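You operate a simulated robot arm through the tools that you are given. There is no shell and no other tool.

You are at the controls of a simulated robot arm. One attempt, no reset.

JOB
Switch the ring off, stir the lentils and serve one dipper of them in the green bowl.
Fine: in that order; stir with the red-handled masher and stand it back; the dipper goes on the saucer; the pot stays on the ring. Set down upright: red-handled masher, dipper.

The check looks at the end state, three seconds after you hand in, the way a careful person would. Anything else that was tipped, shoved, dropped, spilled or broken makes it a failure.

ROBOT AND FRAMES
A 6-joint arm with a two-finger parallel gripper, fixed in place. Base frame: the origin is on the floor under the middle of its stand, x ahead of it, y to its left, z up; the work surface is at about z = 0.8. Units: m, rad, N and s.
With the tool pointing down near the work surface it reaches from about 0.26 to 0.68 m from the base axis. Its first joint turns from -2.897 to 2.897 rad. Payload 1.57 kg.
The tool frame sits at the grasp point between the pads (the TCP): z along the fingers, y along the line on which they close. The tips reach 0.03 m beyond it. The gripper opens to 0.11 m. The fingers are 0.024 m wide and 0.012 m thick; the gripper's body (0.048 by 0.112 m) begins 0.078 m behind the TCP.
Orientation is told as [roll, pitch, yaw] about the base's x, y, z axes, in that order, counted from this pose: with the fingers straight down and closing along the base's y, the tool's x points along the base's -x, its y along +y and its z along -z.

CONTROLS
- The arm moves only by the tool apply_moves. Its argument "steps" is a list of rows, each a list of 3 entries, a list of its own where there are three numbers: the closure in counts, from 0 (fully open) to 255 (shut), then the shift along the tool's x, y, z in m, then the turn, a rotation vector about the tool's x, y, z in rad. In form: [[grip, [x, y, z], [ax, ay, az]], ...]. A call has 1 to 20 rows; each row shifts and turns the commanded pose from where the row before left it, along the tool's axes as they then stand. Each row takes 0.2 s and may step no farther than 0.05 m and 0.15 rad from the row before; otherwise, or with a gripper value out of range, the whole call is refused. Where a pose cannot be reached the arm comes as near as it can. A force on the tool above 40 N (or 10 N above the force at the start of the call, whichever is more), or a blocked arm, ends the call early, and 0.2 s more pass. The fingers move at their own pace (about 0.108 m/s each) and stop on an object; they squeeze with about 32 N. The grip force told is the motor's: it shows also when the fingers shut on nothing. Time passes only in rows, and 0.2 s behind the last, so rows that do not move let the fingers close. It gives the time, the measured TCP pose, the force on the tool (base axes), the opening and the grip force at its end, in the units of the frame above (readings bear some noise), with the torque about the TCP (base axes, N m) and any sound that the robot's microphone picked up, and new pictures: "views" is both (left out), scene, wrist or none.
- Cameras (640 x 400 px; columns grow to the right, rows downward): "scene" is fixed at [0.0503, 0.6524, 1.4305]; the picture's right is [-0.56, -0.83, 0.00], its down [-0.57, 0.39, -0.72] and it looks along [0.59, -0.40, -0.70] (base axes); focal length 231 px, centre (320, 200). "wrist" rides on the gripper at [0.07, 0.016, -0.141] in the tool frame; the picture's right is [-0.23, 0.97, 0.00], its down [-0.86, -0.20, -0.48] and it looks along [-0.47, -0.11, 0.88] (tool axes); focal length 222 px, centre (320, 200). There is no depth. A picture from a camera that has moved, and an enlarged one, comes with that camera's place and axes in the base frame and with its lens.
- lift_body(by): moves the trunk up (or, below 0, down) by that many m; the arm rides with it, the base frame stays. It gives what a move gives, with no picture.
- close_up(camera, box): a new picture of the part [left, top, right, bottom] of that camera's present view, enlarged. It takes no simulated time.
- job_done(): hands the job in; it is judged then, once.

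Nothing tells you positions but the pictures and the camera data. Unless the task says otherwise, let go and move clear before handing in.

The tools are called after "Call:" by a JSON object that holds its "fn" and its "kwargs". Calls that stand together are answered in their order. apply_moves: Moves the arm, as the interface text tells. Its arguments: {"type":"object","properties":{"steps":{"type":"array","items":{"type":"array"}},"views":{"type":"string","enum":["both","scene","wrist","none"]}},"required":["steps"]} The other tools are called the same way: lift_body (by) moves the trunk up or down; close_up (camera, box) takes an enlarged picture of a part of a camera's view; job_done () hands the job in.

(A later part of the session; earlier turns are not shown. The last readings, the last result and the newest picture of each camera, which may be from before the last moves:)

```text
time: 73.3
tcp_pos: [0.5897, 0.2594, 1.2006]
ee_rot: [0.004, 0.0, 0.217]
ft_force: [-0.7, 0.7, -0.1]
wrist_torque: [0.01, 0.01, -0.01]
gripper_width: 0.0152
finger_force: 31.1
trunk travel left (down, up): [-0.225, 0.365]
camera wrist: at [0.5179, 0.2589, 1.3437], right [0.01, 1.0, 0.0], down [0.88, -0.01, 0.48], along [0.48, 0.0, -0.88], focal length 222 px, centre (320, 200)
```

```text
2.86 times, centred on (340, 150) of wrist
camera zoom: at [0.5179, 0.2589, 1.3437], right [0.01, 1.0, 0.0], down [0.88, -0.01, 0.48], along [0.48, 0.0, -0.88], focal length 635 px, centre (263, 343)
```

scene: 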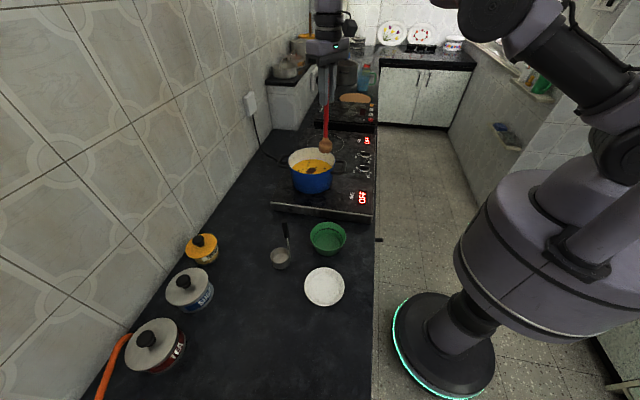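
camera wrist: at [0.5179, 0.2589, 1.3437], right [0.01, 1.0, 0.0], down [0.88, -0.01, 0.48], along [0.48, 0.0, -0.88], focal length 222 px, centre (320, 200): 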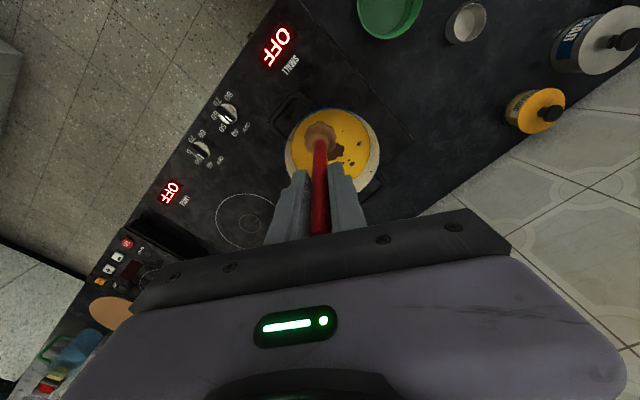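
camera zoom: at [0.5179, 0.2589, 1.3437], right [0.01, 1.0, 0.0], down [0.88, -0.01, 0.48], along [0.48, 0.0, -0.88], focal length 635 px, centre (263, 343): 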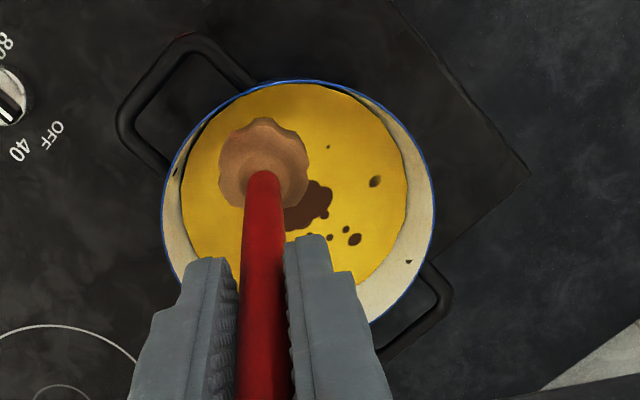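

The pot centre refines to about (0.638, 0.282), with rim radius 0.085 and rim z ≈ 0.955. I'll tilt the masher outward by 0.295 rad so its head hangs over the centre of the pot, then look.

Call:
{"fn": "apply_moves", "kwargs": {"steps": [[255, [0, 0, 0], [-0.0194, -0.0964, 0]], [255, [0, 0, 0], [-0.0194, -0.0964, 0]], [255, [0, 0, 0], [-0.0194, -0.0964, 0]], [255, [0, 0, 0], [0, 0, 0]]]}}

Call:
{"fn": "close_up", "kwargs": {"camera": "scene", "box": [250, 60, 410, 220]}}

Call:
{"fn": "close_up", "kwargs": {"camera": "wrist", "box": [240, 80, 420, 220]}}

```text
time: 74.3
tcp_pos: [0.59, 0.261, 1.2017]
ee_rot: [0.065, -0.287, 0.206]
ft_force: [-0.4, -0.9, -0.6]
wrist_torque: [-0.03, 0.04, -0.03]
gripper_width: 0.0155
finger_force: 31.5
trunk travel left (down, up): [-0.225, 0.365]
camera wrist: at [0.4832, 0.2446, 1.3186], right [0.0, 0.99, 0.12], down [0.72, -0.08, 0.69], along [0.69, 0.09, -0.71], focal length 222 px, centre (320, 200)
```

scene: 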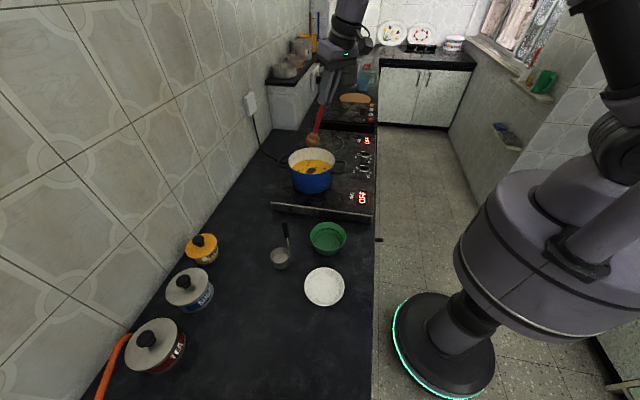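
wrist: 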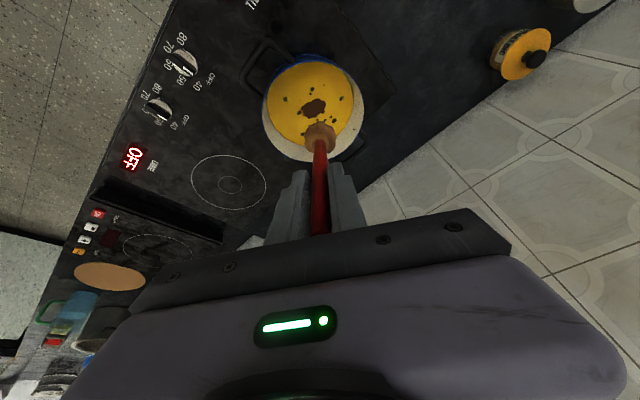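

```text
2.50 times, centred on (330, 140) of scene
camera zoom: at [0.0503, 0.6524, 1.4305], right [-0.56, -0.83, 0.0], down [-0.57, 0.39, -0.72], along [0.59, -0.4, -0.7], focal length 577 px, centre (295, 350)
```

zoom: 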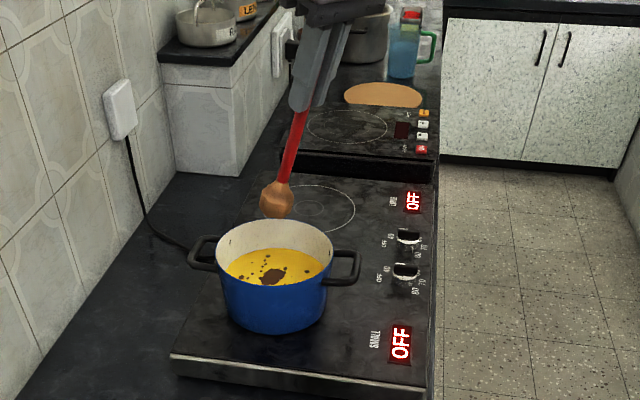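

```text
2.86 times, centred on (330, 150) of wrist
camera zoom: at [0.4832, 0.2446, 1.3186], right [0.0, 0.99, 0.12], down [0.72, -0.08, 0.69], along [0.69, 0.09, -0.71], focal length 635 px, centre (291, 343)
```

zoom: 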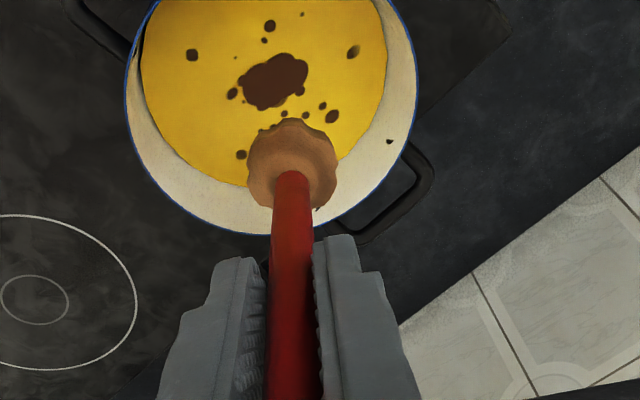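

The head hangs right over the pot centre as planned. I'll lower it vertically into the lentils.

Call:
{"fn": "apply_moves", "kwargs": {"steps": [[255, [0.0101, -0.002, 0.034], [0, 0, 0]], [255, [0.0101, -0.002, 0.034], [0, 0, 0]], [255, [0.0101, -0.002, 0.034], [0, 0, 0]], [255, [0.0101, -0.002, 0.034], [0, 0, 0]], [255, [0, 0, 0], [0, 0, 0]]]}}

Call:
{"fn": "close_up", "kwargs": {"camera": "scene", "box": [250, 100, 410, 220]}}

Call:
{"fn": "close_up", "kwargs": {"camera": "wrist", "box": [240, 80, 420, 220]}}

```text
time: 75.5
tcp_pos: [0.5894, 0.2599, 1.0599]
ee_rot: [0.062, -0.288, 0.206]
ft_force: [0.2, 0.1, -1.0]
wrist_torque: [-0.02, 0.03, -0.01]
gripper_width: 0.0155
finger_force: 31.1
trunk travel left (down, up): [-0.225, 0.365]
camera wrist: at [0.4831, 0.2442, 1.1768], right [0.0, 0.99, 0.12], down [0.72, -0.08, 0.69], along [0.69, 0.09, -0.71], focal length 222 px, centre (320, 200)
```

scene: 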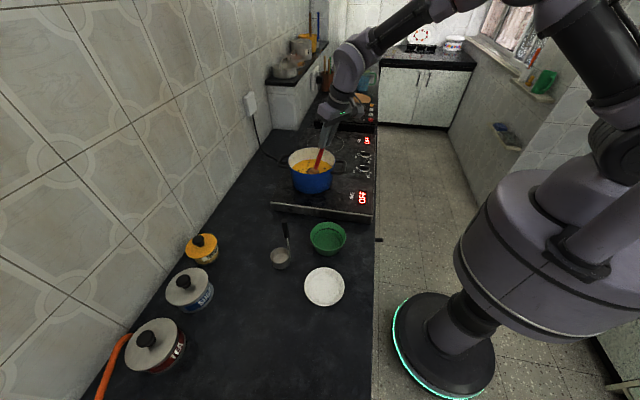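
wrist: 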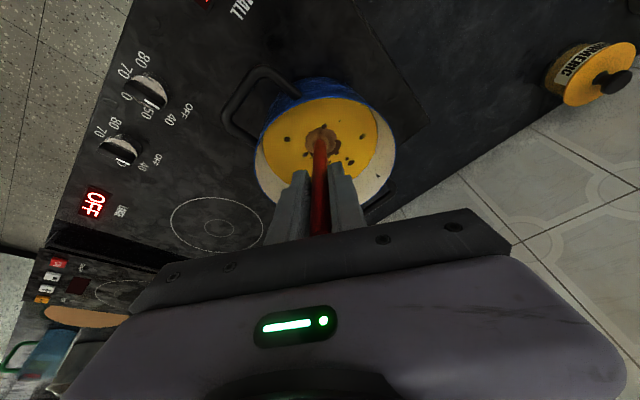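

```text
3.33 times, centred on (330, 160) of scene
camera zoom: at [0.0503, 0.6524, 1.4305], right [-0.56, -0.83, 0.0], down [-0.57, 0.39, -0.72], along [0.59, -0.4, -0.7], focal length 769 px, centre (287, 333)
```

zoom: 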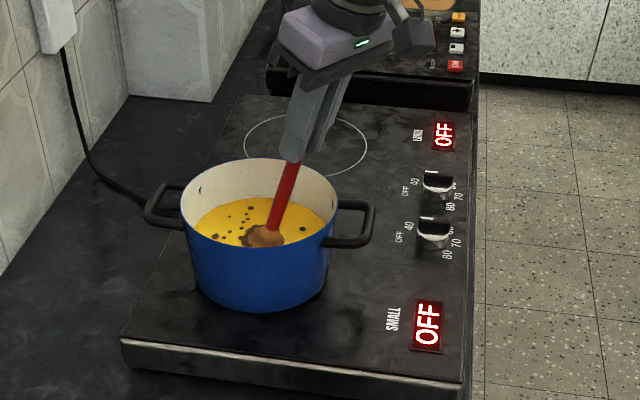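

```text
2.86 times, centred on (330, 150) of wrist
camera zoom: at [0.4831, 0.2442, 1.1768], right [0.0, 0.99, 0.12], down [0.72, -0.08, 0.69], along [0.69, 0.09, -0.71], focal length 635 px, centre (291, 343)
```

zoom: 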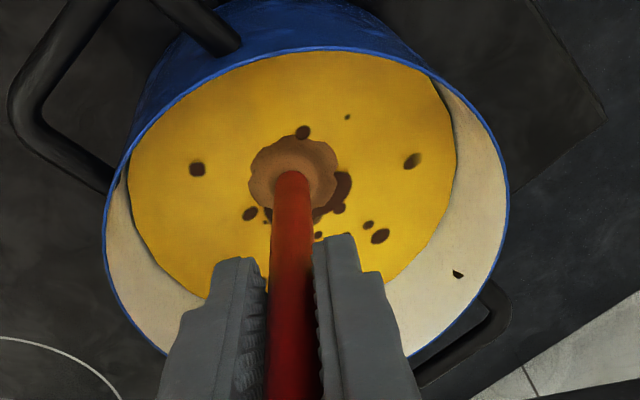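

The masher head sits in the lentils at the centre with no contact force. I'll lower it slightly more and stir in circles of 3 cm radius.

Call:
{"fn": "apply_moves", "kwargs": {"steps": [[255, [0.0017, -0.0003, 0.0057], [0, 0, 0]], [255, [-0.02814, 0.00566, 0.00872], [0, 0, 0]], [255, [0.00081, -0.01546, -0.00117], [0, 0, 0]], [255, [0.00814, -0.01283, -0.00319], [0, 0, 0]], [255, [0.01328, -0.00677, -0.00436], [0, 0, 0]], [255, [0.01486, 0.00111, -0.00436], [0, 0, 0]], [255, [0.01246, 0.00869, -0.00319], [0, 0, 0]], [255, [0.00673, 0.01394, -0.00117], [0, 0, 0]], [255, [-0.00081, 0.01546, 0.00117], [0, 0, 0]], [255, [-0.00814, 0.01283, 0.00319], [0, 0, 0]], [255, [-0.01328, 0.00677, 0.00436], [0, 0, 0]], [255, [-0.01486, -0.00111, 0.00436], [0, 0, 0]], [255, [-0.01246, -0.00869, 0.00319], [0, 0, 0]], [255, [-0.00673, -0.01394, 0.00117], [0, 0, 0]], [255, [0.00081, -0.01546, -0.00117], [0, 0, 0]], [255, [0.00814, -0.01283, -0.00319], [0, 0, 0]], [255, [0.01328, -0.00677, -0.00436], [0, 0, 0]], [255, [0.01486, 0.00111, -0.00436], [0, 0, 0]], [255, [0.01246, 0.00869, -0.00319], [0, 0, 0]], [255, [0.00673, 0.01394, -0.00117], [0, 0, 0]]]}}

Call:
{"fn": "close_up", "kwargs": {"camera": "scene", "box": [250, 100, 410, 220]}}

Call:
{"fn": "close_up", "kwargs": {"camera": "wrist", "box": [240, 80, 420, 220]}}

```text
time: 79.7
tcp_pos: [0.5623, 0.2482, 1.0544]
ee_rot: [0.063, -0.288, 0.206]
ft_force: [0.5, 0.2, -0.3]
wrist_torque: [0.02, 0.01, -0.01]
gripper_width: 0.015
finger_force: 31.1
trunk travel left (down, up): [-0.225, 0.365]
camera wrist: at [0.4553, 0.2327, 1.1714], right [0.0, 0.99, 0.12], down [0.72, -0.08, 0.69], along [0.69, 0.09, -0.71], focal length 222 px, centre (320, 200)
```

scene: 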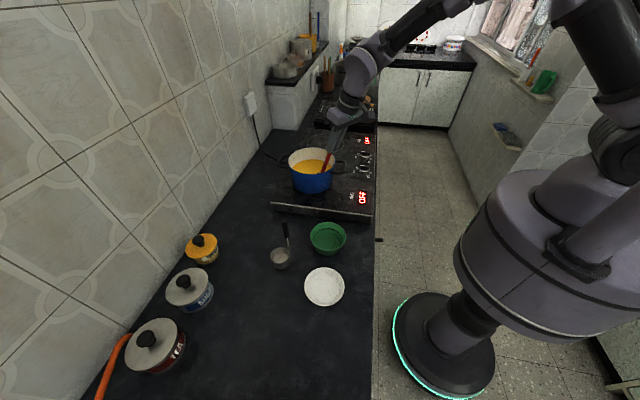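
wrist: 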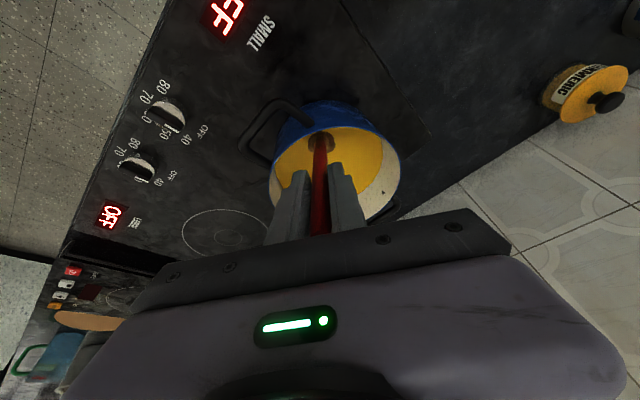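

```text
3.33 times, centred on (330, 160) of scene
camera zoom: at [0.0503, 0.6524, 1.4305], right [-0.56, -0.83, 0.0], down [-0.57, 0.39, -0.72], along [0.59, -0.4, -0.7], focal length 769 px, centre (287, 333)
```

zoom: 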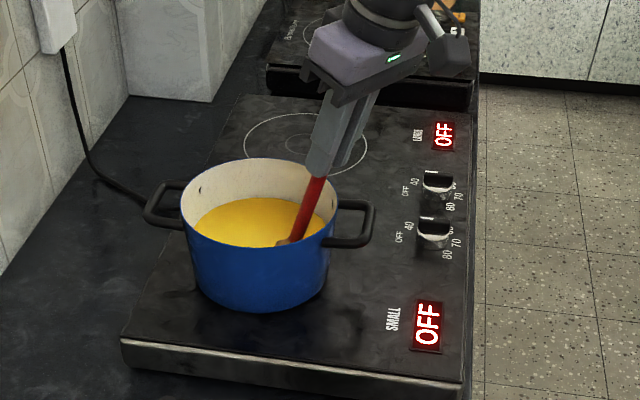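

```text
2.86 times, centred on (330, 150) of wrist
camera zoom: at [0.4553, 0.2327, 1.1714], right [0.0, 0.99, 0.12], down [0.72, -0.08, 0.69], along [0.69, 0.09, -0.71], focal length 635 px, centre (291, 343)
```

zoom: 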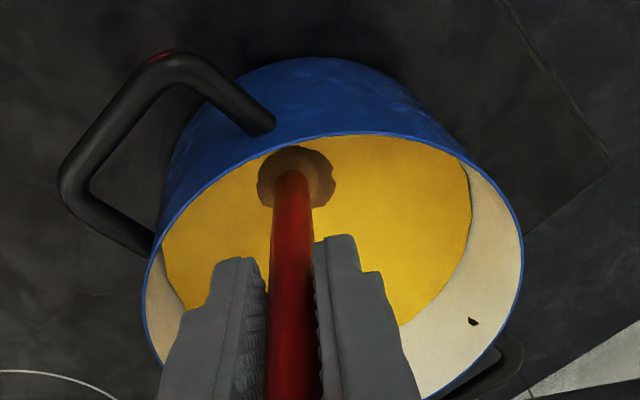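

The dark patch is mixed in and the lentils look uniform; the pot has not moved. I'll finish the loop, return to the centre, lift out and hold above the pot to drip.

Call:
{"fn": "apply_moves", "kwargs": {"steps": [[255, [-0.00081, 0.01546, 0.00117], [0, 0, 0]], [255, [-0.00814, 0.01283, 0.00319], [0, 0, 0]], [255, [-0.01328, 0.00677, 0.00436], [0, 0, 0]], [255, [-0.01486, -0.00111, 0.00436], [0, 0, 0]], [255, [-0.01246, -0.00869, 0.00319], [0, 0, 0]], [255, [-0.00673, -0.01394, 0.00117], [0, 0, 0]], [255, [0.02814, -0.00566, -0.00872], [0, 0, 0]], [255, [0, 0, 0], [0, 0, 0]], [255, [-0.0071, 0.0014, -0.0239], [0, 0, 0]], [255, [-0.0071, 0.0014, -0.0239], [0, 0, 0]], [255, [-0.0071, 0.0014, -0.0239], [0, 0, 0]], [255, [-0.0071, 0.0014, -0.0239], [0, 0, 0]], [255, [-0.0071, 0.0014, -0.0239], [0, 0, 0]], [255, [-0.0071, 0.0014, -0.0239], [0, 0, 0]], [255, [0, 0, 0], [0, 0, 0]], [255, [0, 0, 0], [0, 0, 0]], [255, [0, 0, 0], [0, 0, 0]], [255, [0, 0, 0], [0, 0, 0]]]}}

Call:
{"fn": "close_up", "kwargs": {"camera": "scene", "box": [250, 60, 410, 220]}}

Call:
{"fn": "close_up", "kwargs": {"camera": "wrist", "box": [240, 80, 420, 220]}}

```text
time: 83.5
tcp_pos: [0.5905, 0.2608, 1.2043]
ee_rot: [0.063, -0.288, 0.207]
ft_force: [-0.7, -0.4, -0.1]
wrist_torque: [-0.02, 0.01, 0.02]
gripper_width: 0.0155
finger_force: 30.9
trunk travel left (down, up): [-0.225, 0.365]
camera wrist: at [0.4837, 0.245, 1.3216], right [0.0, 0.99, 0.12], down [0.72, -0.08, 0.69], along [0.69, 0.09, -0.71], focal length 222 px, centre (320, 200)
```

scene: 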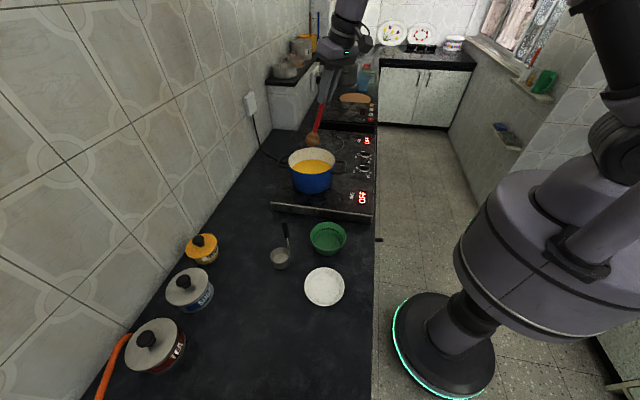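
wrist: 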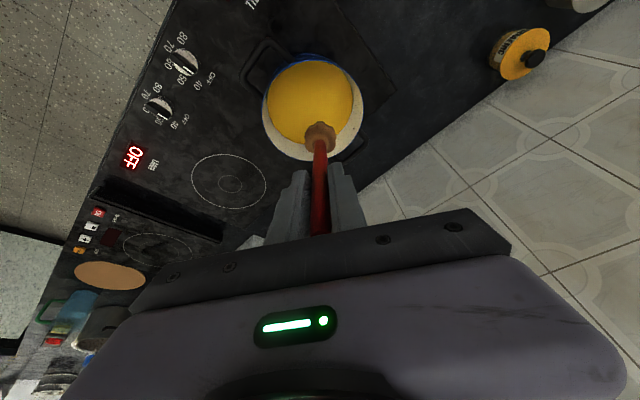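

```text
2.50 times, centred on (330, 140) of scene
camera zoom: at [0.0503, 0.6524, 1.4305], right [-0.56, -0.83, 0.0], down [-0.57, 0.39, -0.72], along [0.59, -0.4, -0.7], focal length 577 px, centre (295, 350)
```

zoom: 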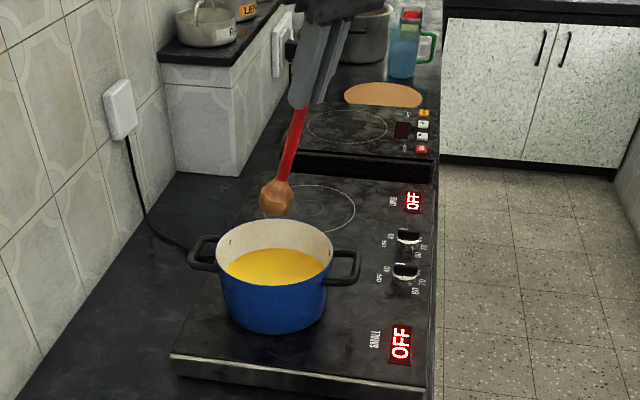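

```text
2.86 times, centred on (330, 150) of wrist
camera zoom: at [0.4837, 0.245, 1.3216], right [0.0, 0.99, 0.12], down [0.72, -0.08, 0.69], along [0.69, 0.09, -0.71], focal length 635 px, centre (291, 343)
```

zoom: 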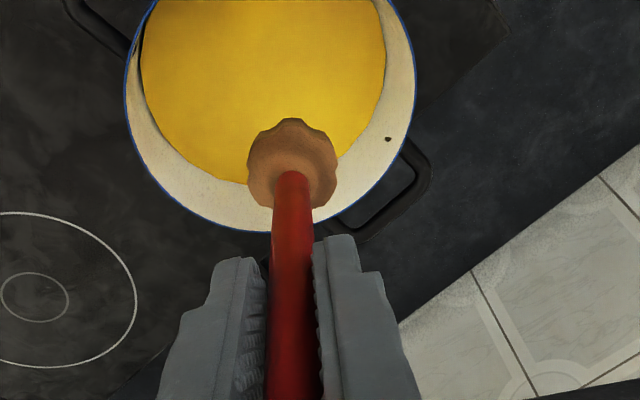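

The lentils are evenly mixed and the ring is off. Now I'll straighten the masher and carry it back above its standing spot.

Call:
{"fn": "apply_moves", "kwargs": {"steps": [[255, [0, 0, 0], [0.0194, 0.0964, 0]], [255, [0, 0, 0], [0.0194, 0.0964, 0]], [255, [0, 0, 0], [0.0194, 0.0964, 0]], [255, [0, 0, 0], [0, 0, 0]], [255, [0.029, 0.0324, 0], [0, 0, 0]], [255, [0.029, 0.0324, 0], [0, 0, 0]], [255, [0.029, 0.0324, 0], [0, 0, 0]], [255, [0.029, 0.0324, 0], [0, 0, 0]], [255, [0.029, 0.0324, 0], [0, 0, 0]], [255, [0.029, 0.0324, 0], [0, 0, 0]], [255, [0.029, 0.0324, 0], [0, 0, 0]], [255, [0.029, 0.0324, 0], [0, 0, 0]], [255, [0.029, 0.0324, 0], [0, 0, 0]], [255, [0.029, 0.0324, 0], [0, 0, 0]], [255, [0.029, 0.0324, 0], [0, 0, 0]], [255, [0.029, 0.0324, 0], [0, 0, 0]], [255, [0, 0, 0], [0, 0, 0]]]}}

Call:
{"fn": "close_up", "kwargs": {"camera": "scene", "box": [240, 180, 440, 380]}}

```text
time: 87.1
tcp_pos: [0.1658, 0.5661, 1.2047]
ee_rot: [0.004, 0.002, 0.217]
ft_force: [-0.4, 0.3, -0.7]
wrist_torque: [-0.01, 0.01, 0.02]
gripper_width: 0.0156
finger_force: 31.3
trunk travel left (down, up): [-0.225, 0.365]
camera wrist: at [0.0945, 0.5652, 1.3469], right [0.01, 1.0, 0.0], down [0.88, -0.01, 0.48], along [0.48, 0.0, -0.88], focal length 222 px, centre (320, 200)
```

scene: 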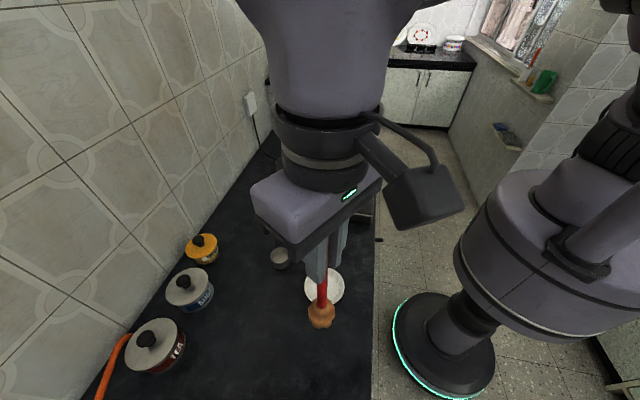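
wrist: 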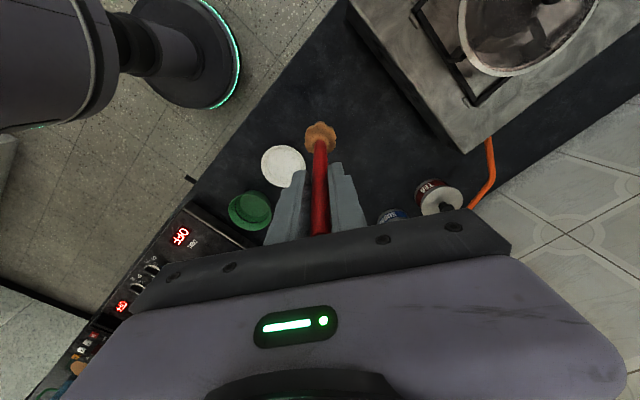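

```text
2.00 times, centred on (340, 280) of scene
camera zoom: at [0.0503, 0.6524, 1.4305], right [-0.56, -0.83, 0.0], down [-0.57, 0.39, -0.72], along [0.59, -0.4, -0.7], focal length 462 px, centre (280, 40)
```

zoom: 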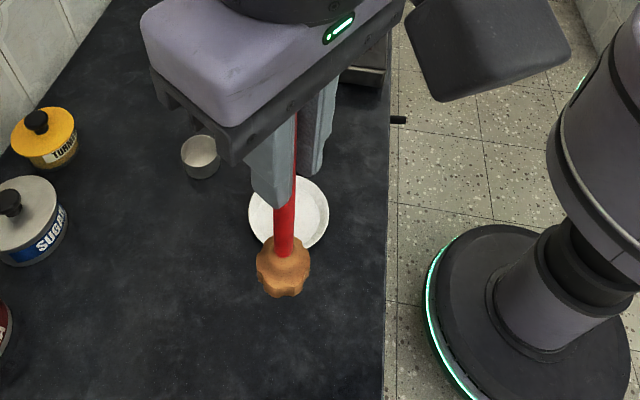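

Call:
{"fn": "apply_moves", "kwargs": {"steps": [[255, [0, 0, 0.042], [0, 0, 0]], [255, [0, 0, 0.042], [0, 0, 0]], [255, [0, 0, 0.042], [0, 0, 0]], [255, [0, 0, 0.042], [0, 0, 0]], [255, [0, 0, 0.03], [0, 0, 0]], [255, [0, 0, 0.015], [0, 0, 0]], [255, [0, 0, 0.006], [0, 0, 0]], [255, [0, 0, 0.0015], [0, 0, 0]], [255, [0, 0, 0], [0, 0, 0]]]}}

Call:
{"fn": "close_up", "kwargs": {"camera": "scene", "box": [240, 260, 400, 390]}}

```text
time: 89.1
tcp_pos: [0.1665, 0.5678, 0.9843]
ee_rot: [0.004, 0.0, 0.217]
ft_force: [-0.3, 1.0, 1.8]
wrist_torque: [0.08, -0.01, 0.01]
gripper_width: 0.0153
finger_force: 30.3
trunk travel left (down, up): [-0.225, 0.365]
camera wrist: at [0.0944, 0.5662, 1.1267], right [0.01, 1.0, 0.0], down [0.88, -0.01, 0.48], along [0.48, 0.0, -0.88], focal length 222 px, centre (320, 200)
```

scene: 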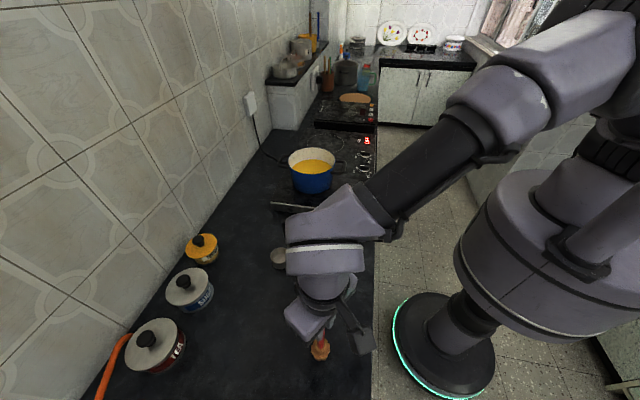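
wrist: 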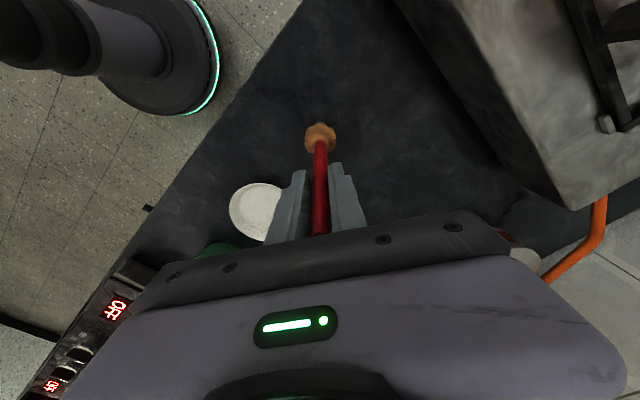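

```text
3.08 times, centred on (320, 325) of scene
camera zoom: at [0.0503, 0.6524, 1.4305], right [-0.56, -0.83, 0.0], down [-0.57, 0.39, -0.72], along [0.59, -0.4, -0.7], focal length 710 px, centre (320, -185)
```

zoom: 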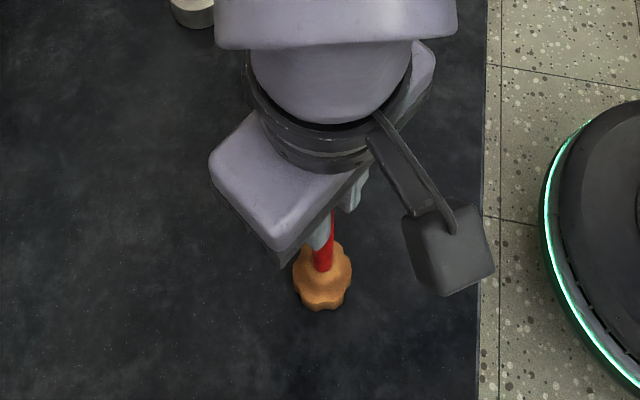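

The masher is touching down at its original spot with a light contact force. I'll open the fingers and withdraw straight up.

Call:
{"fn": "apply_moves", "kwargs": {"steps": [[200, [0, 0, 0], [0, 0, 0]], [150, [0, 0, 0], [0, 0, 0]], [60, [0, 0, 0], [0, 0, 0]], [0, [0, 0, 0], [0, 0, 0]], [0, [0, 0, 0], [0, 0, 0]], [0, [0, 0, -0.03], [0, 0, 0]], [0, [0, 0, -0.04], [0, 0, 0]], [0, [0, 0, -0.045], [0, 0, 0]], [0, [0, 0, -0.045], [0, 0, 0]], [0, [0, 0, 0], [0, 0, 0]]]}}

Call:
{"fn": "close_up", "kwargs": {"camera": "wrist", "box": [240, 100, 400, 200]}}

```text
time: 91.3
tcp_pos: [0.1672, 0.5673, 1.1452]
ee_rot: [0.004, 0.0, 0.217]
ft_force: [-0.8, 0.3, 1.3]
wrist_torque: [0.02, 0.0, 0.03]
gripper_width: 0.11
finger_force: 0.1
trunk travel left (down, up): [-0.225, 0.365]
camera wrist: at [0.0946, 0.5661, 1.2876], right [0.01, 1.0, 0.0], down [0.88, -0.01, 0.48], along [0.48, 0.0, -0.88], focal length 222 px, centre (320, 200)
```

scene: 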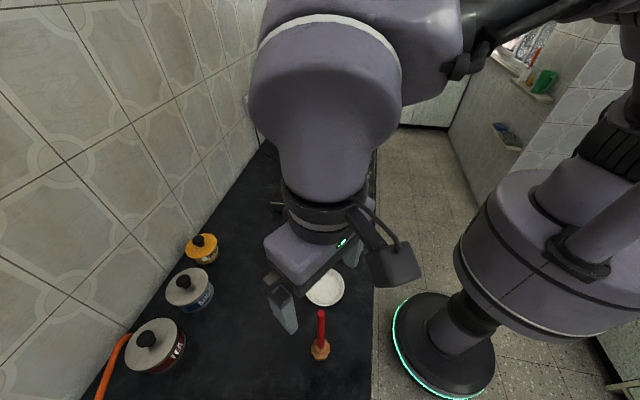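
wrist: 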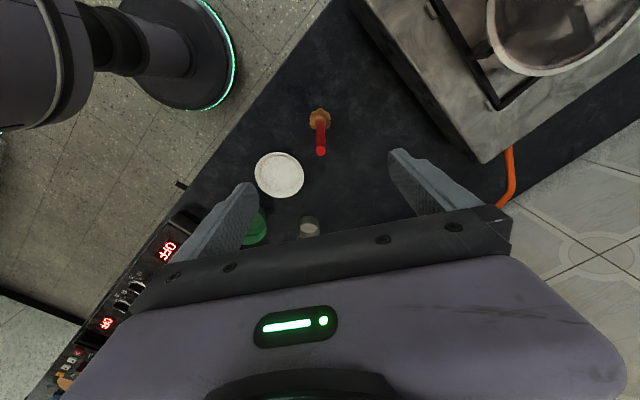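

```text
4.00 times, centred on (320, 150) of wrist
camera zoom: at [0.0946, 0.5661, 1.2876], right [0.01, 1.0, 0.0], down [0.88, -0.01, 0.48], along [0.48, 0.0, -0.88], focal length 888 px, centre (320, 400)
```

zoom: 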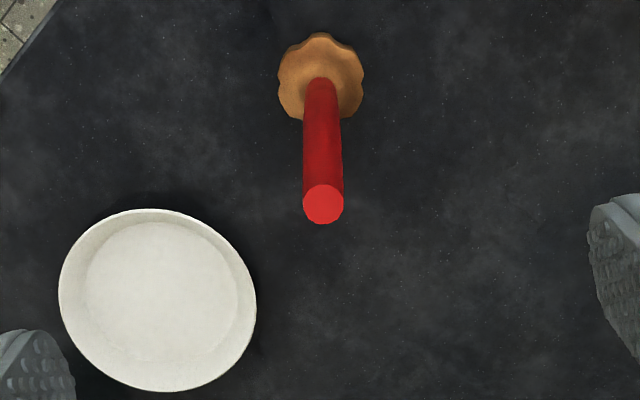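

The masher is standing upright where it was. Before touching the dipper I'll rehearse the pouring motion with an empty gripper: tilting to the robot's left about a point over the bowl, so I know the wrist can do it.

Call:
{"fn": "apply_moves", "kwargs": {"steps": [[0, [-0.0231, -0.0304, 0], [0, 0, 0]], [0, [-0.0231, -0.0304, 0], [0, 0, 0]], [0, [-0.0231, -0.0304, 0], [0, 0, 0]], [0, [-0.0231, -0.0304, 0], [0, 0, 0]], [0, [-0.0231, -0.0304, 0], [0, 0, 0]], [0, [-0.0231, -0.0304, 0], [0, 0, 0]], [0, [-0.0231, -0.0304, 0], [0, 0, 0]], [0, [0, 0, 0], [0, 0, 0.1443]], [0, [0, 0, 0], [0, 0, 0.1443]], [0, [0, 0, 0], [0, 0, 0.1443]], [0, [0, 0, 0], [0, 0, 0.1443]], [0, [0, 0, 0.035], [0, 0, 0]], [0, [0, 0, 0.035], [0, 0, 0]], [0, [0, 0, 0], [0, 0, 0]]]}}

```text
time: 94.3
tcp_pos: [0.3702, 0.393, 1.0736]
ee_rot: [0.002, 0.002, -0.361]
ft_force: [-0.4, -0.8, 0.4]
wrist_torque: [0.0, 0.03, -0.02]
gripper_width: 0.11
finger_force: 0.0
trunk travel left (down, up): [-0.225, 0.365]
camera wrist: at [0.3107, 0.4317, 1.2161], right [0.56, 0.83, 0.0], down [0.73, -0.49, 0.48], along [0.4, -0.26, -0.88], focal length 222 px, centre (320, 200)
```

scene: 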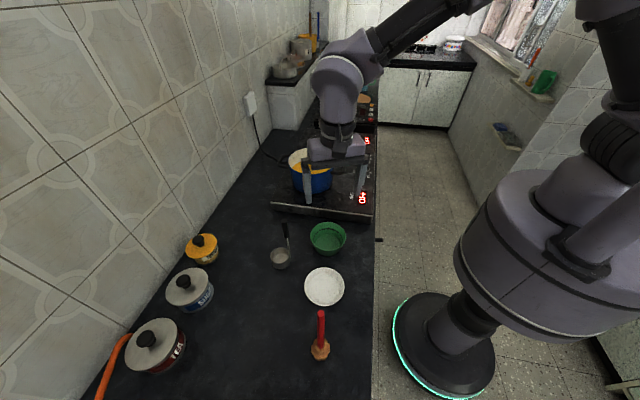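
wrist: 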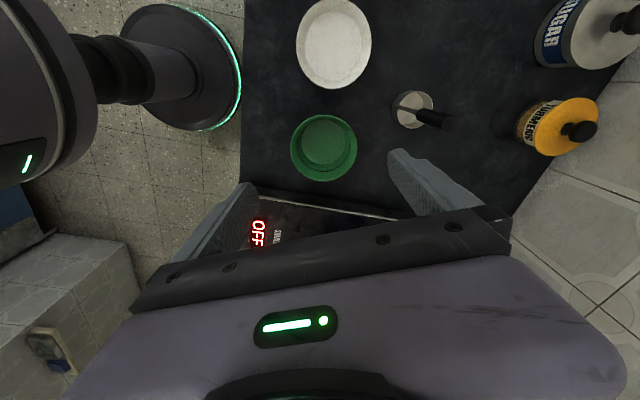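

Call:
{"fn": "close_up", "kwargs": {"camera": "wrist", "box": [270, 80, 470, 205]}}

Call:
{"fn": "close_up", "kwargs": {"camera": "wrist", "box": [270, 0, 430, 100]}}

Call:
{"fn": "close_up", "kwargs": {"camera": "scene", "box": [250, 210, 370, 310]}}

```text
3.20 times, centred on (370, 142) of wrist
camera zoom: at [0.3107, 0.4317, 1.2161], right [0.56, 0.83, 0.0], down [0.73, -0.49, 0.48], along [0.4, -0.26, -0.88], focal length 711 px, centre (160, 384)
```

zoom: 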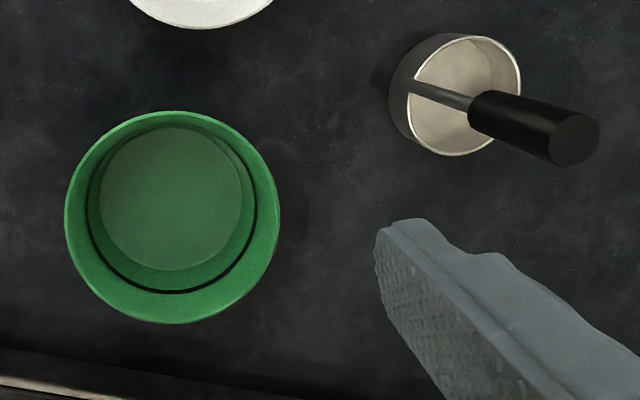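

```text
4.00 times, centred on (350, 50) of wrist
camera zoom: at [0.3107, 0.4317, 1.2161], right [0.56, 0.83, 0.0], down [0.73, -0.49, 0.48], along [0.4, -0.26, -0.88], focal length 888 px, centre (200, 800)
```

zoom: 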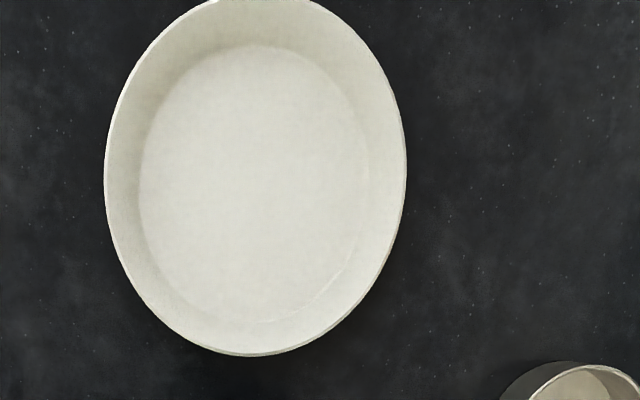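

```text
4.00 times, centred on (310, 260) of scene
camera zoom: at [0.0503, 0.6524, 1.4305], right [-0.56, -0.83, 0.0], down [-0.57, 0.39, -0.72], along [0.59, -0.4, -0.7], focal length 923 px, centre (360, -40)
```

zoom: 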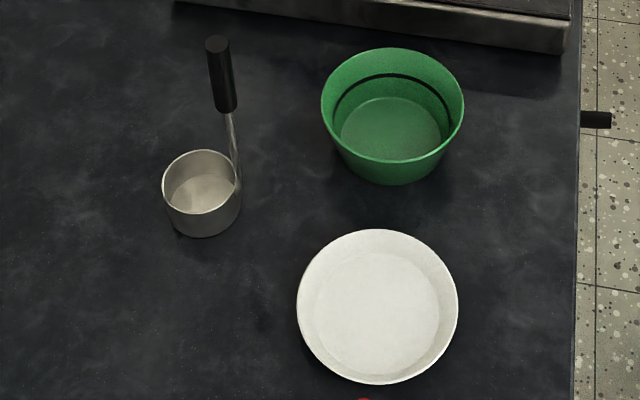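

Refined positions: the bowl is at (0.404, 0.378) with rim z ≈ 0.84, the saucer at (0.286, 0.475), and the dipper handle at (0.412, 0.514) with its top at 0.993. The cup centre is about 3 cm from the handle toward 45°. Now I'll rehearse the first half of the pour tilt.

Call:
{"fn": "apply_moves", "kwargs": {"steps": [[0, [-0.0071, -0.014, -0.0004], [-0.1168, 0.0593, 0]], [0, [-0.0071, -0.014, -0.0004], [-0.1168, 0.0593, 0]], [0, [-0.0071, -0.014, -0.0004], [-0.1168, 0.0593, 0]], [0, [-0.0071, -0.014, -0.0004], [-0.1168, 0.0593, 0]], [0, [-0.0071, -0.014, -0.0004], [-0.1168, 0.0593, 0]], [0, [-0.0071, -0.014, -0.0004], [-0.1168, 0.0593, 0]], [0, [-0.0071, -0.014, -0.0004], [-0.1168, 0.0593, 0]], [0, [0, 0, 0], [0, 0, 0]]]}}

```text
time: 96.1
tcp_pos: [0.381, 0.2944, 1.036]
ee_rot: [0.863, 0.369, -0.191]
ft_force: [0.1, 0.5, -0.2]
wrist_torque: [-0.02, -0.02, -0.03]
gripper_width: 0.1101
finger_force: 0.0
trunk travel left (down, up): [-0.225, 0.365]
camera wrist: at [0.3354, 0.203, 1.1585], right [0.59, 0.53, 0.61], down [0.75, -0.65, -0.16], along [0.31, 0.55, -0.78], focal length 222 px, centre (320, 200)
```

scene: 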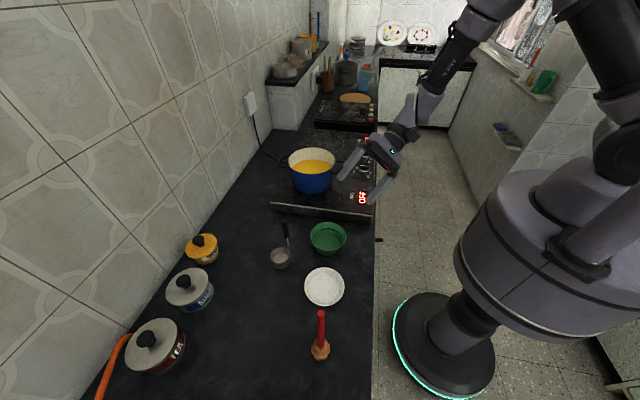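
wrist: 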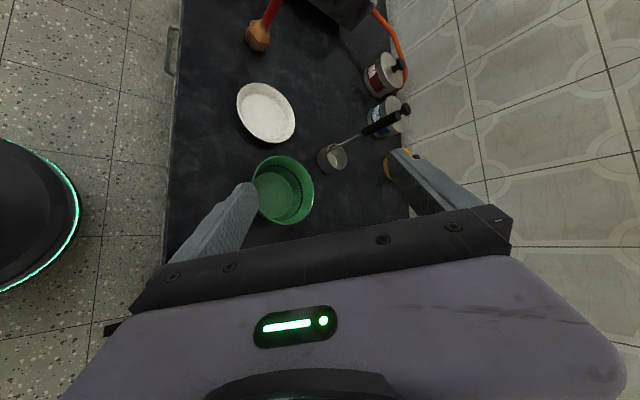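

The first half tracked exactly. Continuing to 105°.

Call:
{"fn": "apply_moves", "kwargs": {"steps": [[0, [-0.0071, -0.014, -0.0004], [-0.1168, 0.0593, 0]], [0, [-0.0071, -0.014, -0.0004], [-0.1168, 0.0593, 0]], [0, [-0.0071, -0.014, -0.0004], [-0.1168, 0.0593, 0]], [0, [-0.0071, -0.014, -0.0004], [-0.1168, 0.0593, 0]], [0, [-0.0071, -0.014, -0.0004], [-0.1168, 0.0593, 0]], [0, [-0.0071, -0.014, -0.0004], [-0.1168, 0.0593, 0]], [0, [-0.0071, -0.014, -0.0004], [-0.1168, 0.0593, 0]], [0, [0, 0, 0], [0, 0, 0]]]}}

Call:
{"fn": "close_up", "kwargs": {"camera": "scene", "box": [280, 60, 480, 260]}}

```text
time: 97.7
tcp_pos: [0.3837, 0.2635, 0.937]
ee_rot: [1.86, 0.459, 0.241]
ft_force: [-6.6, -6.4, 8.3]
wrist_torque: [-1.1, 0.51, -0.41]
gripper_width: 0.1102
finger_force: 0.1
trunk travel left (down, up): [-0.225, 0.365]
stopped in row 8: the force on the tool passed its limit at 88 N (the readings are from after the stop); the commanded pose is now the measured one
camera wrist: at [0.3454, 0.1088, 0.9465], right [0.67, -0.12, 0.74], down [0.7, -0.24, -0.67], along [0.26, 0.96, -0.07], focal length 222 px, centre (320, 200)
```

scene: 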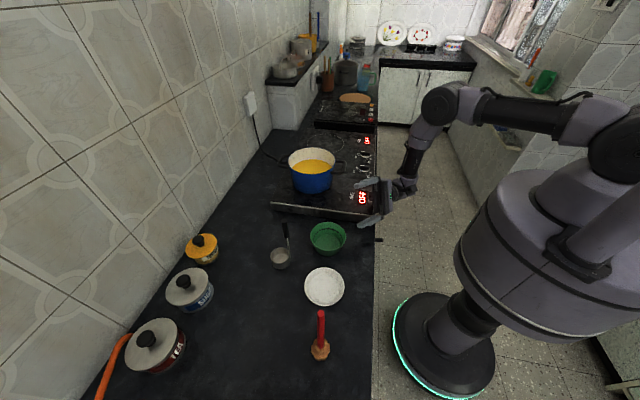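
wrist: 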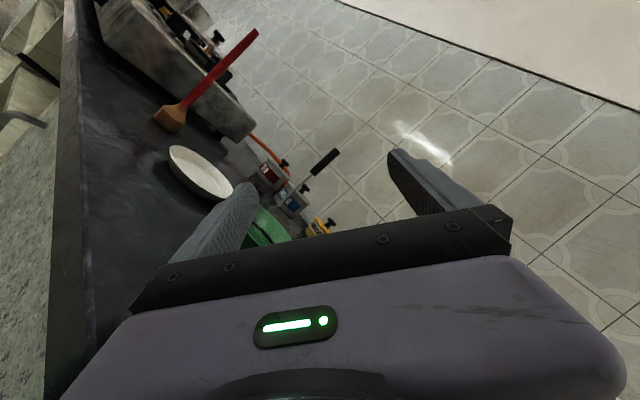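

```text
2.00 times, centred on (380, 160) of scene
camera zoom: at [0.0503, 0.6524, 1.4305], right [-0.56, -0.83, 0.0], down [-0.57, 0.39, -0.72], along [0.59, -0.4, -0.7], focal length 462 px, centre (200, 280)
```

zoom: 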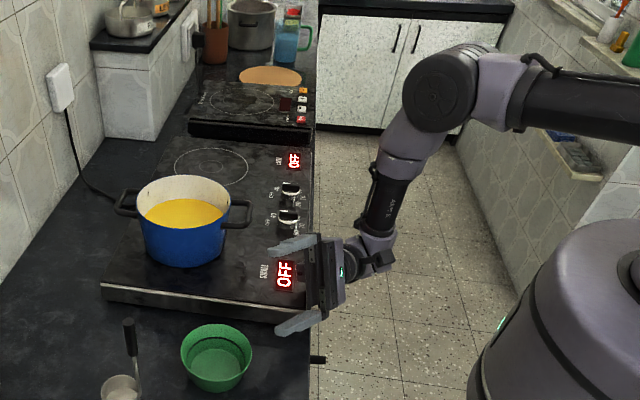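

The tilt itself is reachable all the way, but the wide-open fingers or palm touched something low at the end, probably the hob edge. I'll move straight up at once and check that nothing shifted.

Call:
{"fn": "apply_moves", "kwargs": {"steps": [[0, [0.0219, 0.0431, 0.013], [0, 0, 0]], [0, [0.0219, 0.0431, 0.013], [0, 0, 0]], [0, [0, 0, 0], [0, 0, 0]]]}}

Call:
{"fn": "close_up", "kwargs": {"camera": "scene", "box": [250, 120, 410, 220]}}

Call:
{"fn": "close_up", "kwargs": {"camera": "scene", "box": [240, 210, 400, 310]}}

```text
time: 98.5
tcp_pos: [0.3838, 0.2656, 1.0383]
ee_rot: [1.862, 0.459, 0.239]
ft_force: [0.2, 0.2, 0.9]
wrist_torque: [0.01, -0.04, -0.02]
gripper_width: 0.11
finger_force: 0.0
trunk travel left (down, up): [-0.225, 0.365]
camera wrist: at [0.346, 0.1116, 1.0462], right [0.67, -0.12, 0.74], down [0.7, -0.24, -0.67], along [0.26, 0.96, -0.07], focal length 222 px, centre (320, 200)
```

scene: 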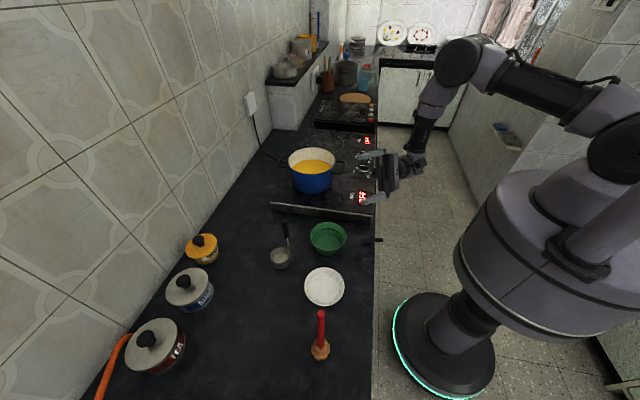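
wrist: 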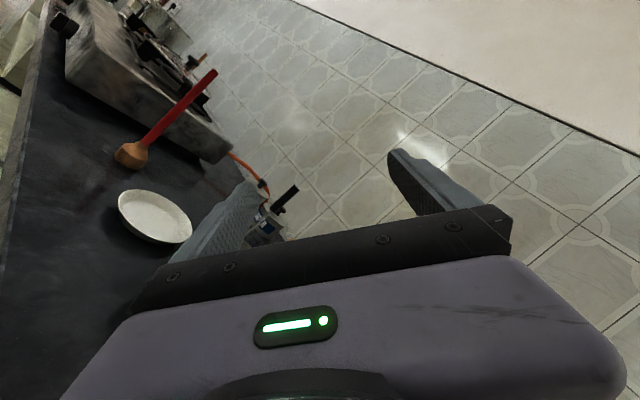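

```text
4.00 times, centred on (330, 170) of scene
camera zoom: at [0.0503, 0.6524, 1.4305], right [-0.56, -0.83, 0.0], down [-0.57, 0.39, -0.72], along [0.59, -0.4, -0.7], focal length 923 px, centre (280, 320)
```

zoom: 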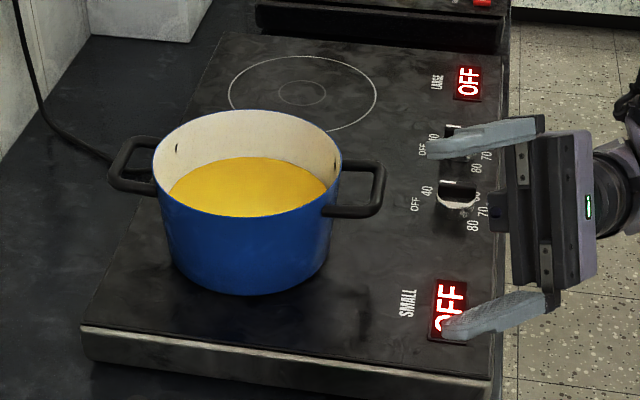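

```text
4.00 times, centred on (320, 260) of scene
camera zoom: at [0.0503, 0.6524, 1.4305], right [-0.56, -0.83, 0.0], down [-0.57, 0.39, -0.72], along [0.59, -0.4, -0.7], focal length 923 px, centre (320, -40)
```

zoom: 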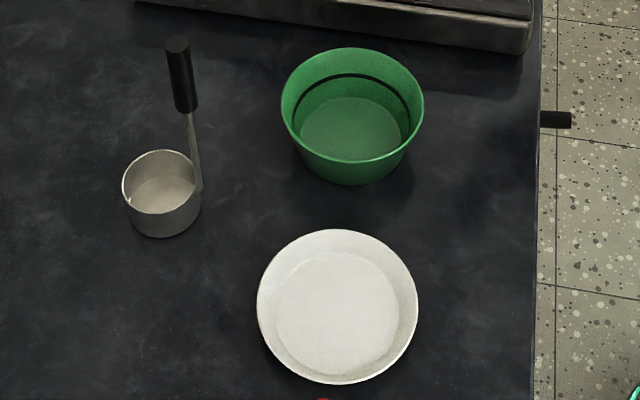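

Nothing moved: the pot, hob, bowl, saucer and dipper look the same as before. I'll do the last part of the real pour from higher up. Now I'll reverse the tilt to get back to straight down.

Call:
{"fn": "apply_moves", "kwargs": {"steps": [[0, [0.0071, 0.0139, 0.0025], [0.1168, -0.0593, 0]], [0, [0.0071, 0.0139, 0.0025], [0.1168, -0.0593, 0]], [0, [0.0071, 0.0139, 0.0025], [0.1168, -0.0593, 0]], [0, [0.0071, 0.0139, 0.0025], [0.1168, -0.0593, 0]], [0, [0.0071, 0.0139, 0.0025], [0.1168, -0.0593, 0]], [0, [0.0071, 0.0139, 0.0025], [0.1168, -0.0593, 0]], [0, [0.0071, 0.0139, 0.0025], [0.1168, -0.0593, 0]], [0, [0.0071, 0.0139, 0.0025], [0.1168, -0.0593, 0]], [0, [0.0071, 0.0139, 0.0025], [0.1168, -0.0593, 0]], [0, [0.0071, 0.0139, 0.0025], [0.1168, -0.0593, 0]], [0, [0.0071, 0.0139, 0.0025], [0.1168, -0.0593, 0]], [0, [0.0071, 0.0139, 0.0025], [0.1168, -0.0593, 0]], [0, [0.0071, 0.0139, 0.0025], [0.1168, -0.0593, 0]], [0, [0.0071, 0.0139, 0.0025], [0.1168, -0.0593, 0]], [0, [0, 0, 0], [0, 0, 0]]]}}

```text
time: 101.7
tcp_pos: [0.3704, 0.3944, 1.1772]
ee_rot: [-0.005, 0.001, -0.363]
ft_force: [-0.7, -0.6, -0.8]
wrist_torque: [-0.01, -0.01, 0.01]
gripper_width: 0.1102
finger_force: 0.0
trunk travel left (down, up): [-0.225, 0.365]
camera wrist: at [0.3117, 0.434, 1.3194], right [0.56, 0.83, -0.01], down [0.73, -0.49, 0.48], along [0.39, -0.27, -0.88], focal length 222 px, centre (320, 200)
```

scene: 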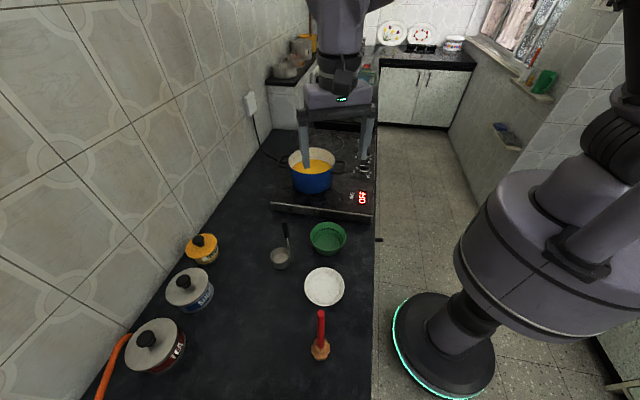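
wrist: 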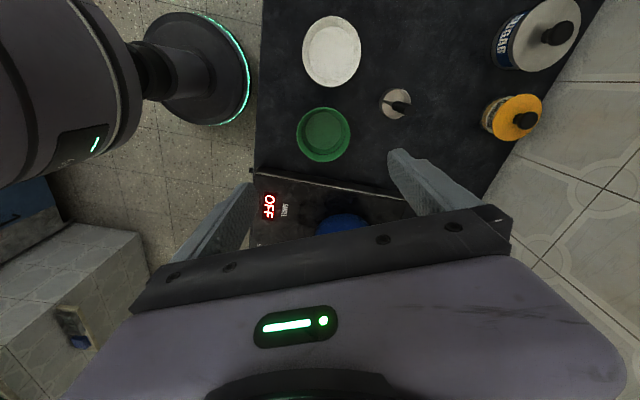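

Back to straight down with exact tracking. Next I'll go above the dipper handle and check alignment before descending.

Call:
{"fn": "apply_moves", "kwargs": {"steps": [[0, [0.0012, 0.0422, 0], [0, 0, 0]], [0, [0.0012, 0.0422, 0], [0, 0, 0]], [0, [0.0012, 0.0422, 0], [0, 0, 0]], [0, [0, 0, 0], [0, 0, -0.0815]], [0, [0, 0, 0], [0, 0, -0.0815]], [0, [0, 0, 0.045], [0, 0, 0]], [0, [0, 0, 0.045], [0, 0, 0]], [0, [0, 0, 0], [0, 0, 0]]]}}

Call:
{"fn": "close_up", "kwargs": {"camera": "wrist", "box": [240, 100, 400, 200]}}

```text
time: 103.5
tcp_pos: [0.4074, 0.5114, 1.0848]
ee_rot: [-0.006, 0.006, -0.197]
ft_force: [0.0, 0.1, -0.1]
wrist_torque: [-0.02, -0.04, -0.03]
gripper_width: 0.1099
finger_force: 0.0
out of reach, approached as far as the arm can: row 3
trunk travel left (down, up): [-0.225, 0.365]
camera wrist: at [0.3426, 0.5402, 1.2273], right [0.41, 0.91, -0.01], down [0.8, -0.36, 0.48], along [0.43, -0.2, -0.88], focal length 222 px, centre (320, 200)
```

scene: 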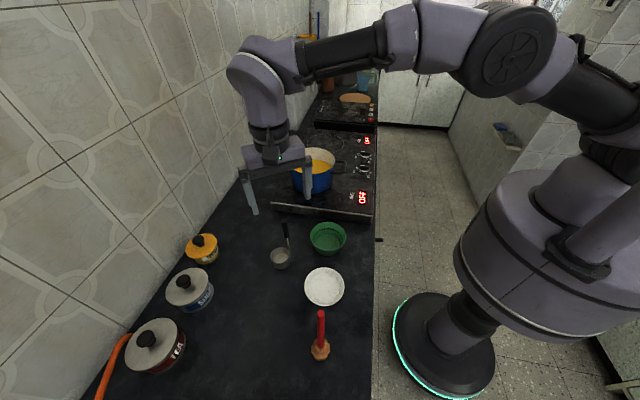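
wrist: 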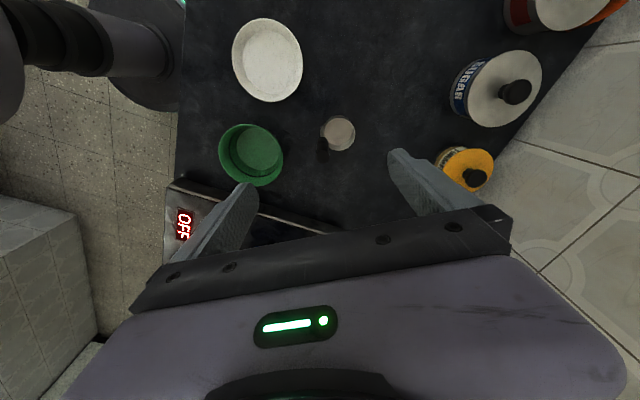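

```text
4.00 times, centred on (320, 150) of wrist
camera zoom: at [0.3426, 0.5402, 1.2273], right [0.41, 0.91, -0.01], down [0.8, -0.36, 0.48], along [0.43, -0.2, -0.88], focal length 888 px, centre (320, 400)
```

zoom: 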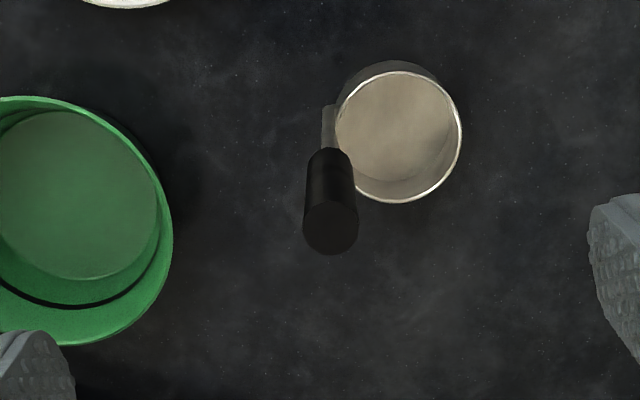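

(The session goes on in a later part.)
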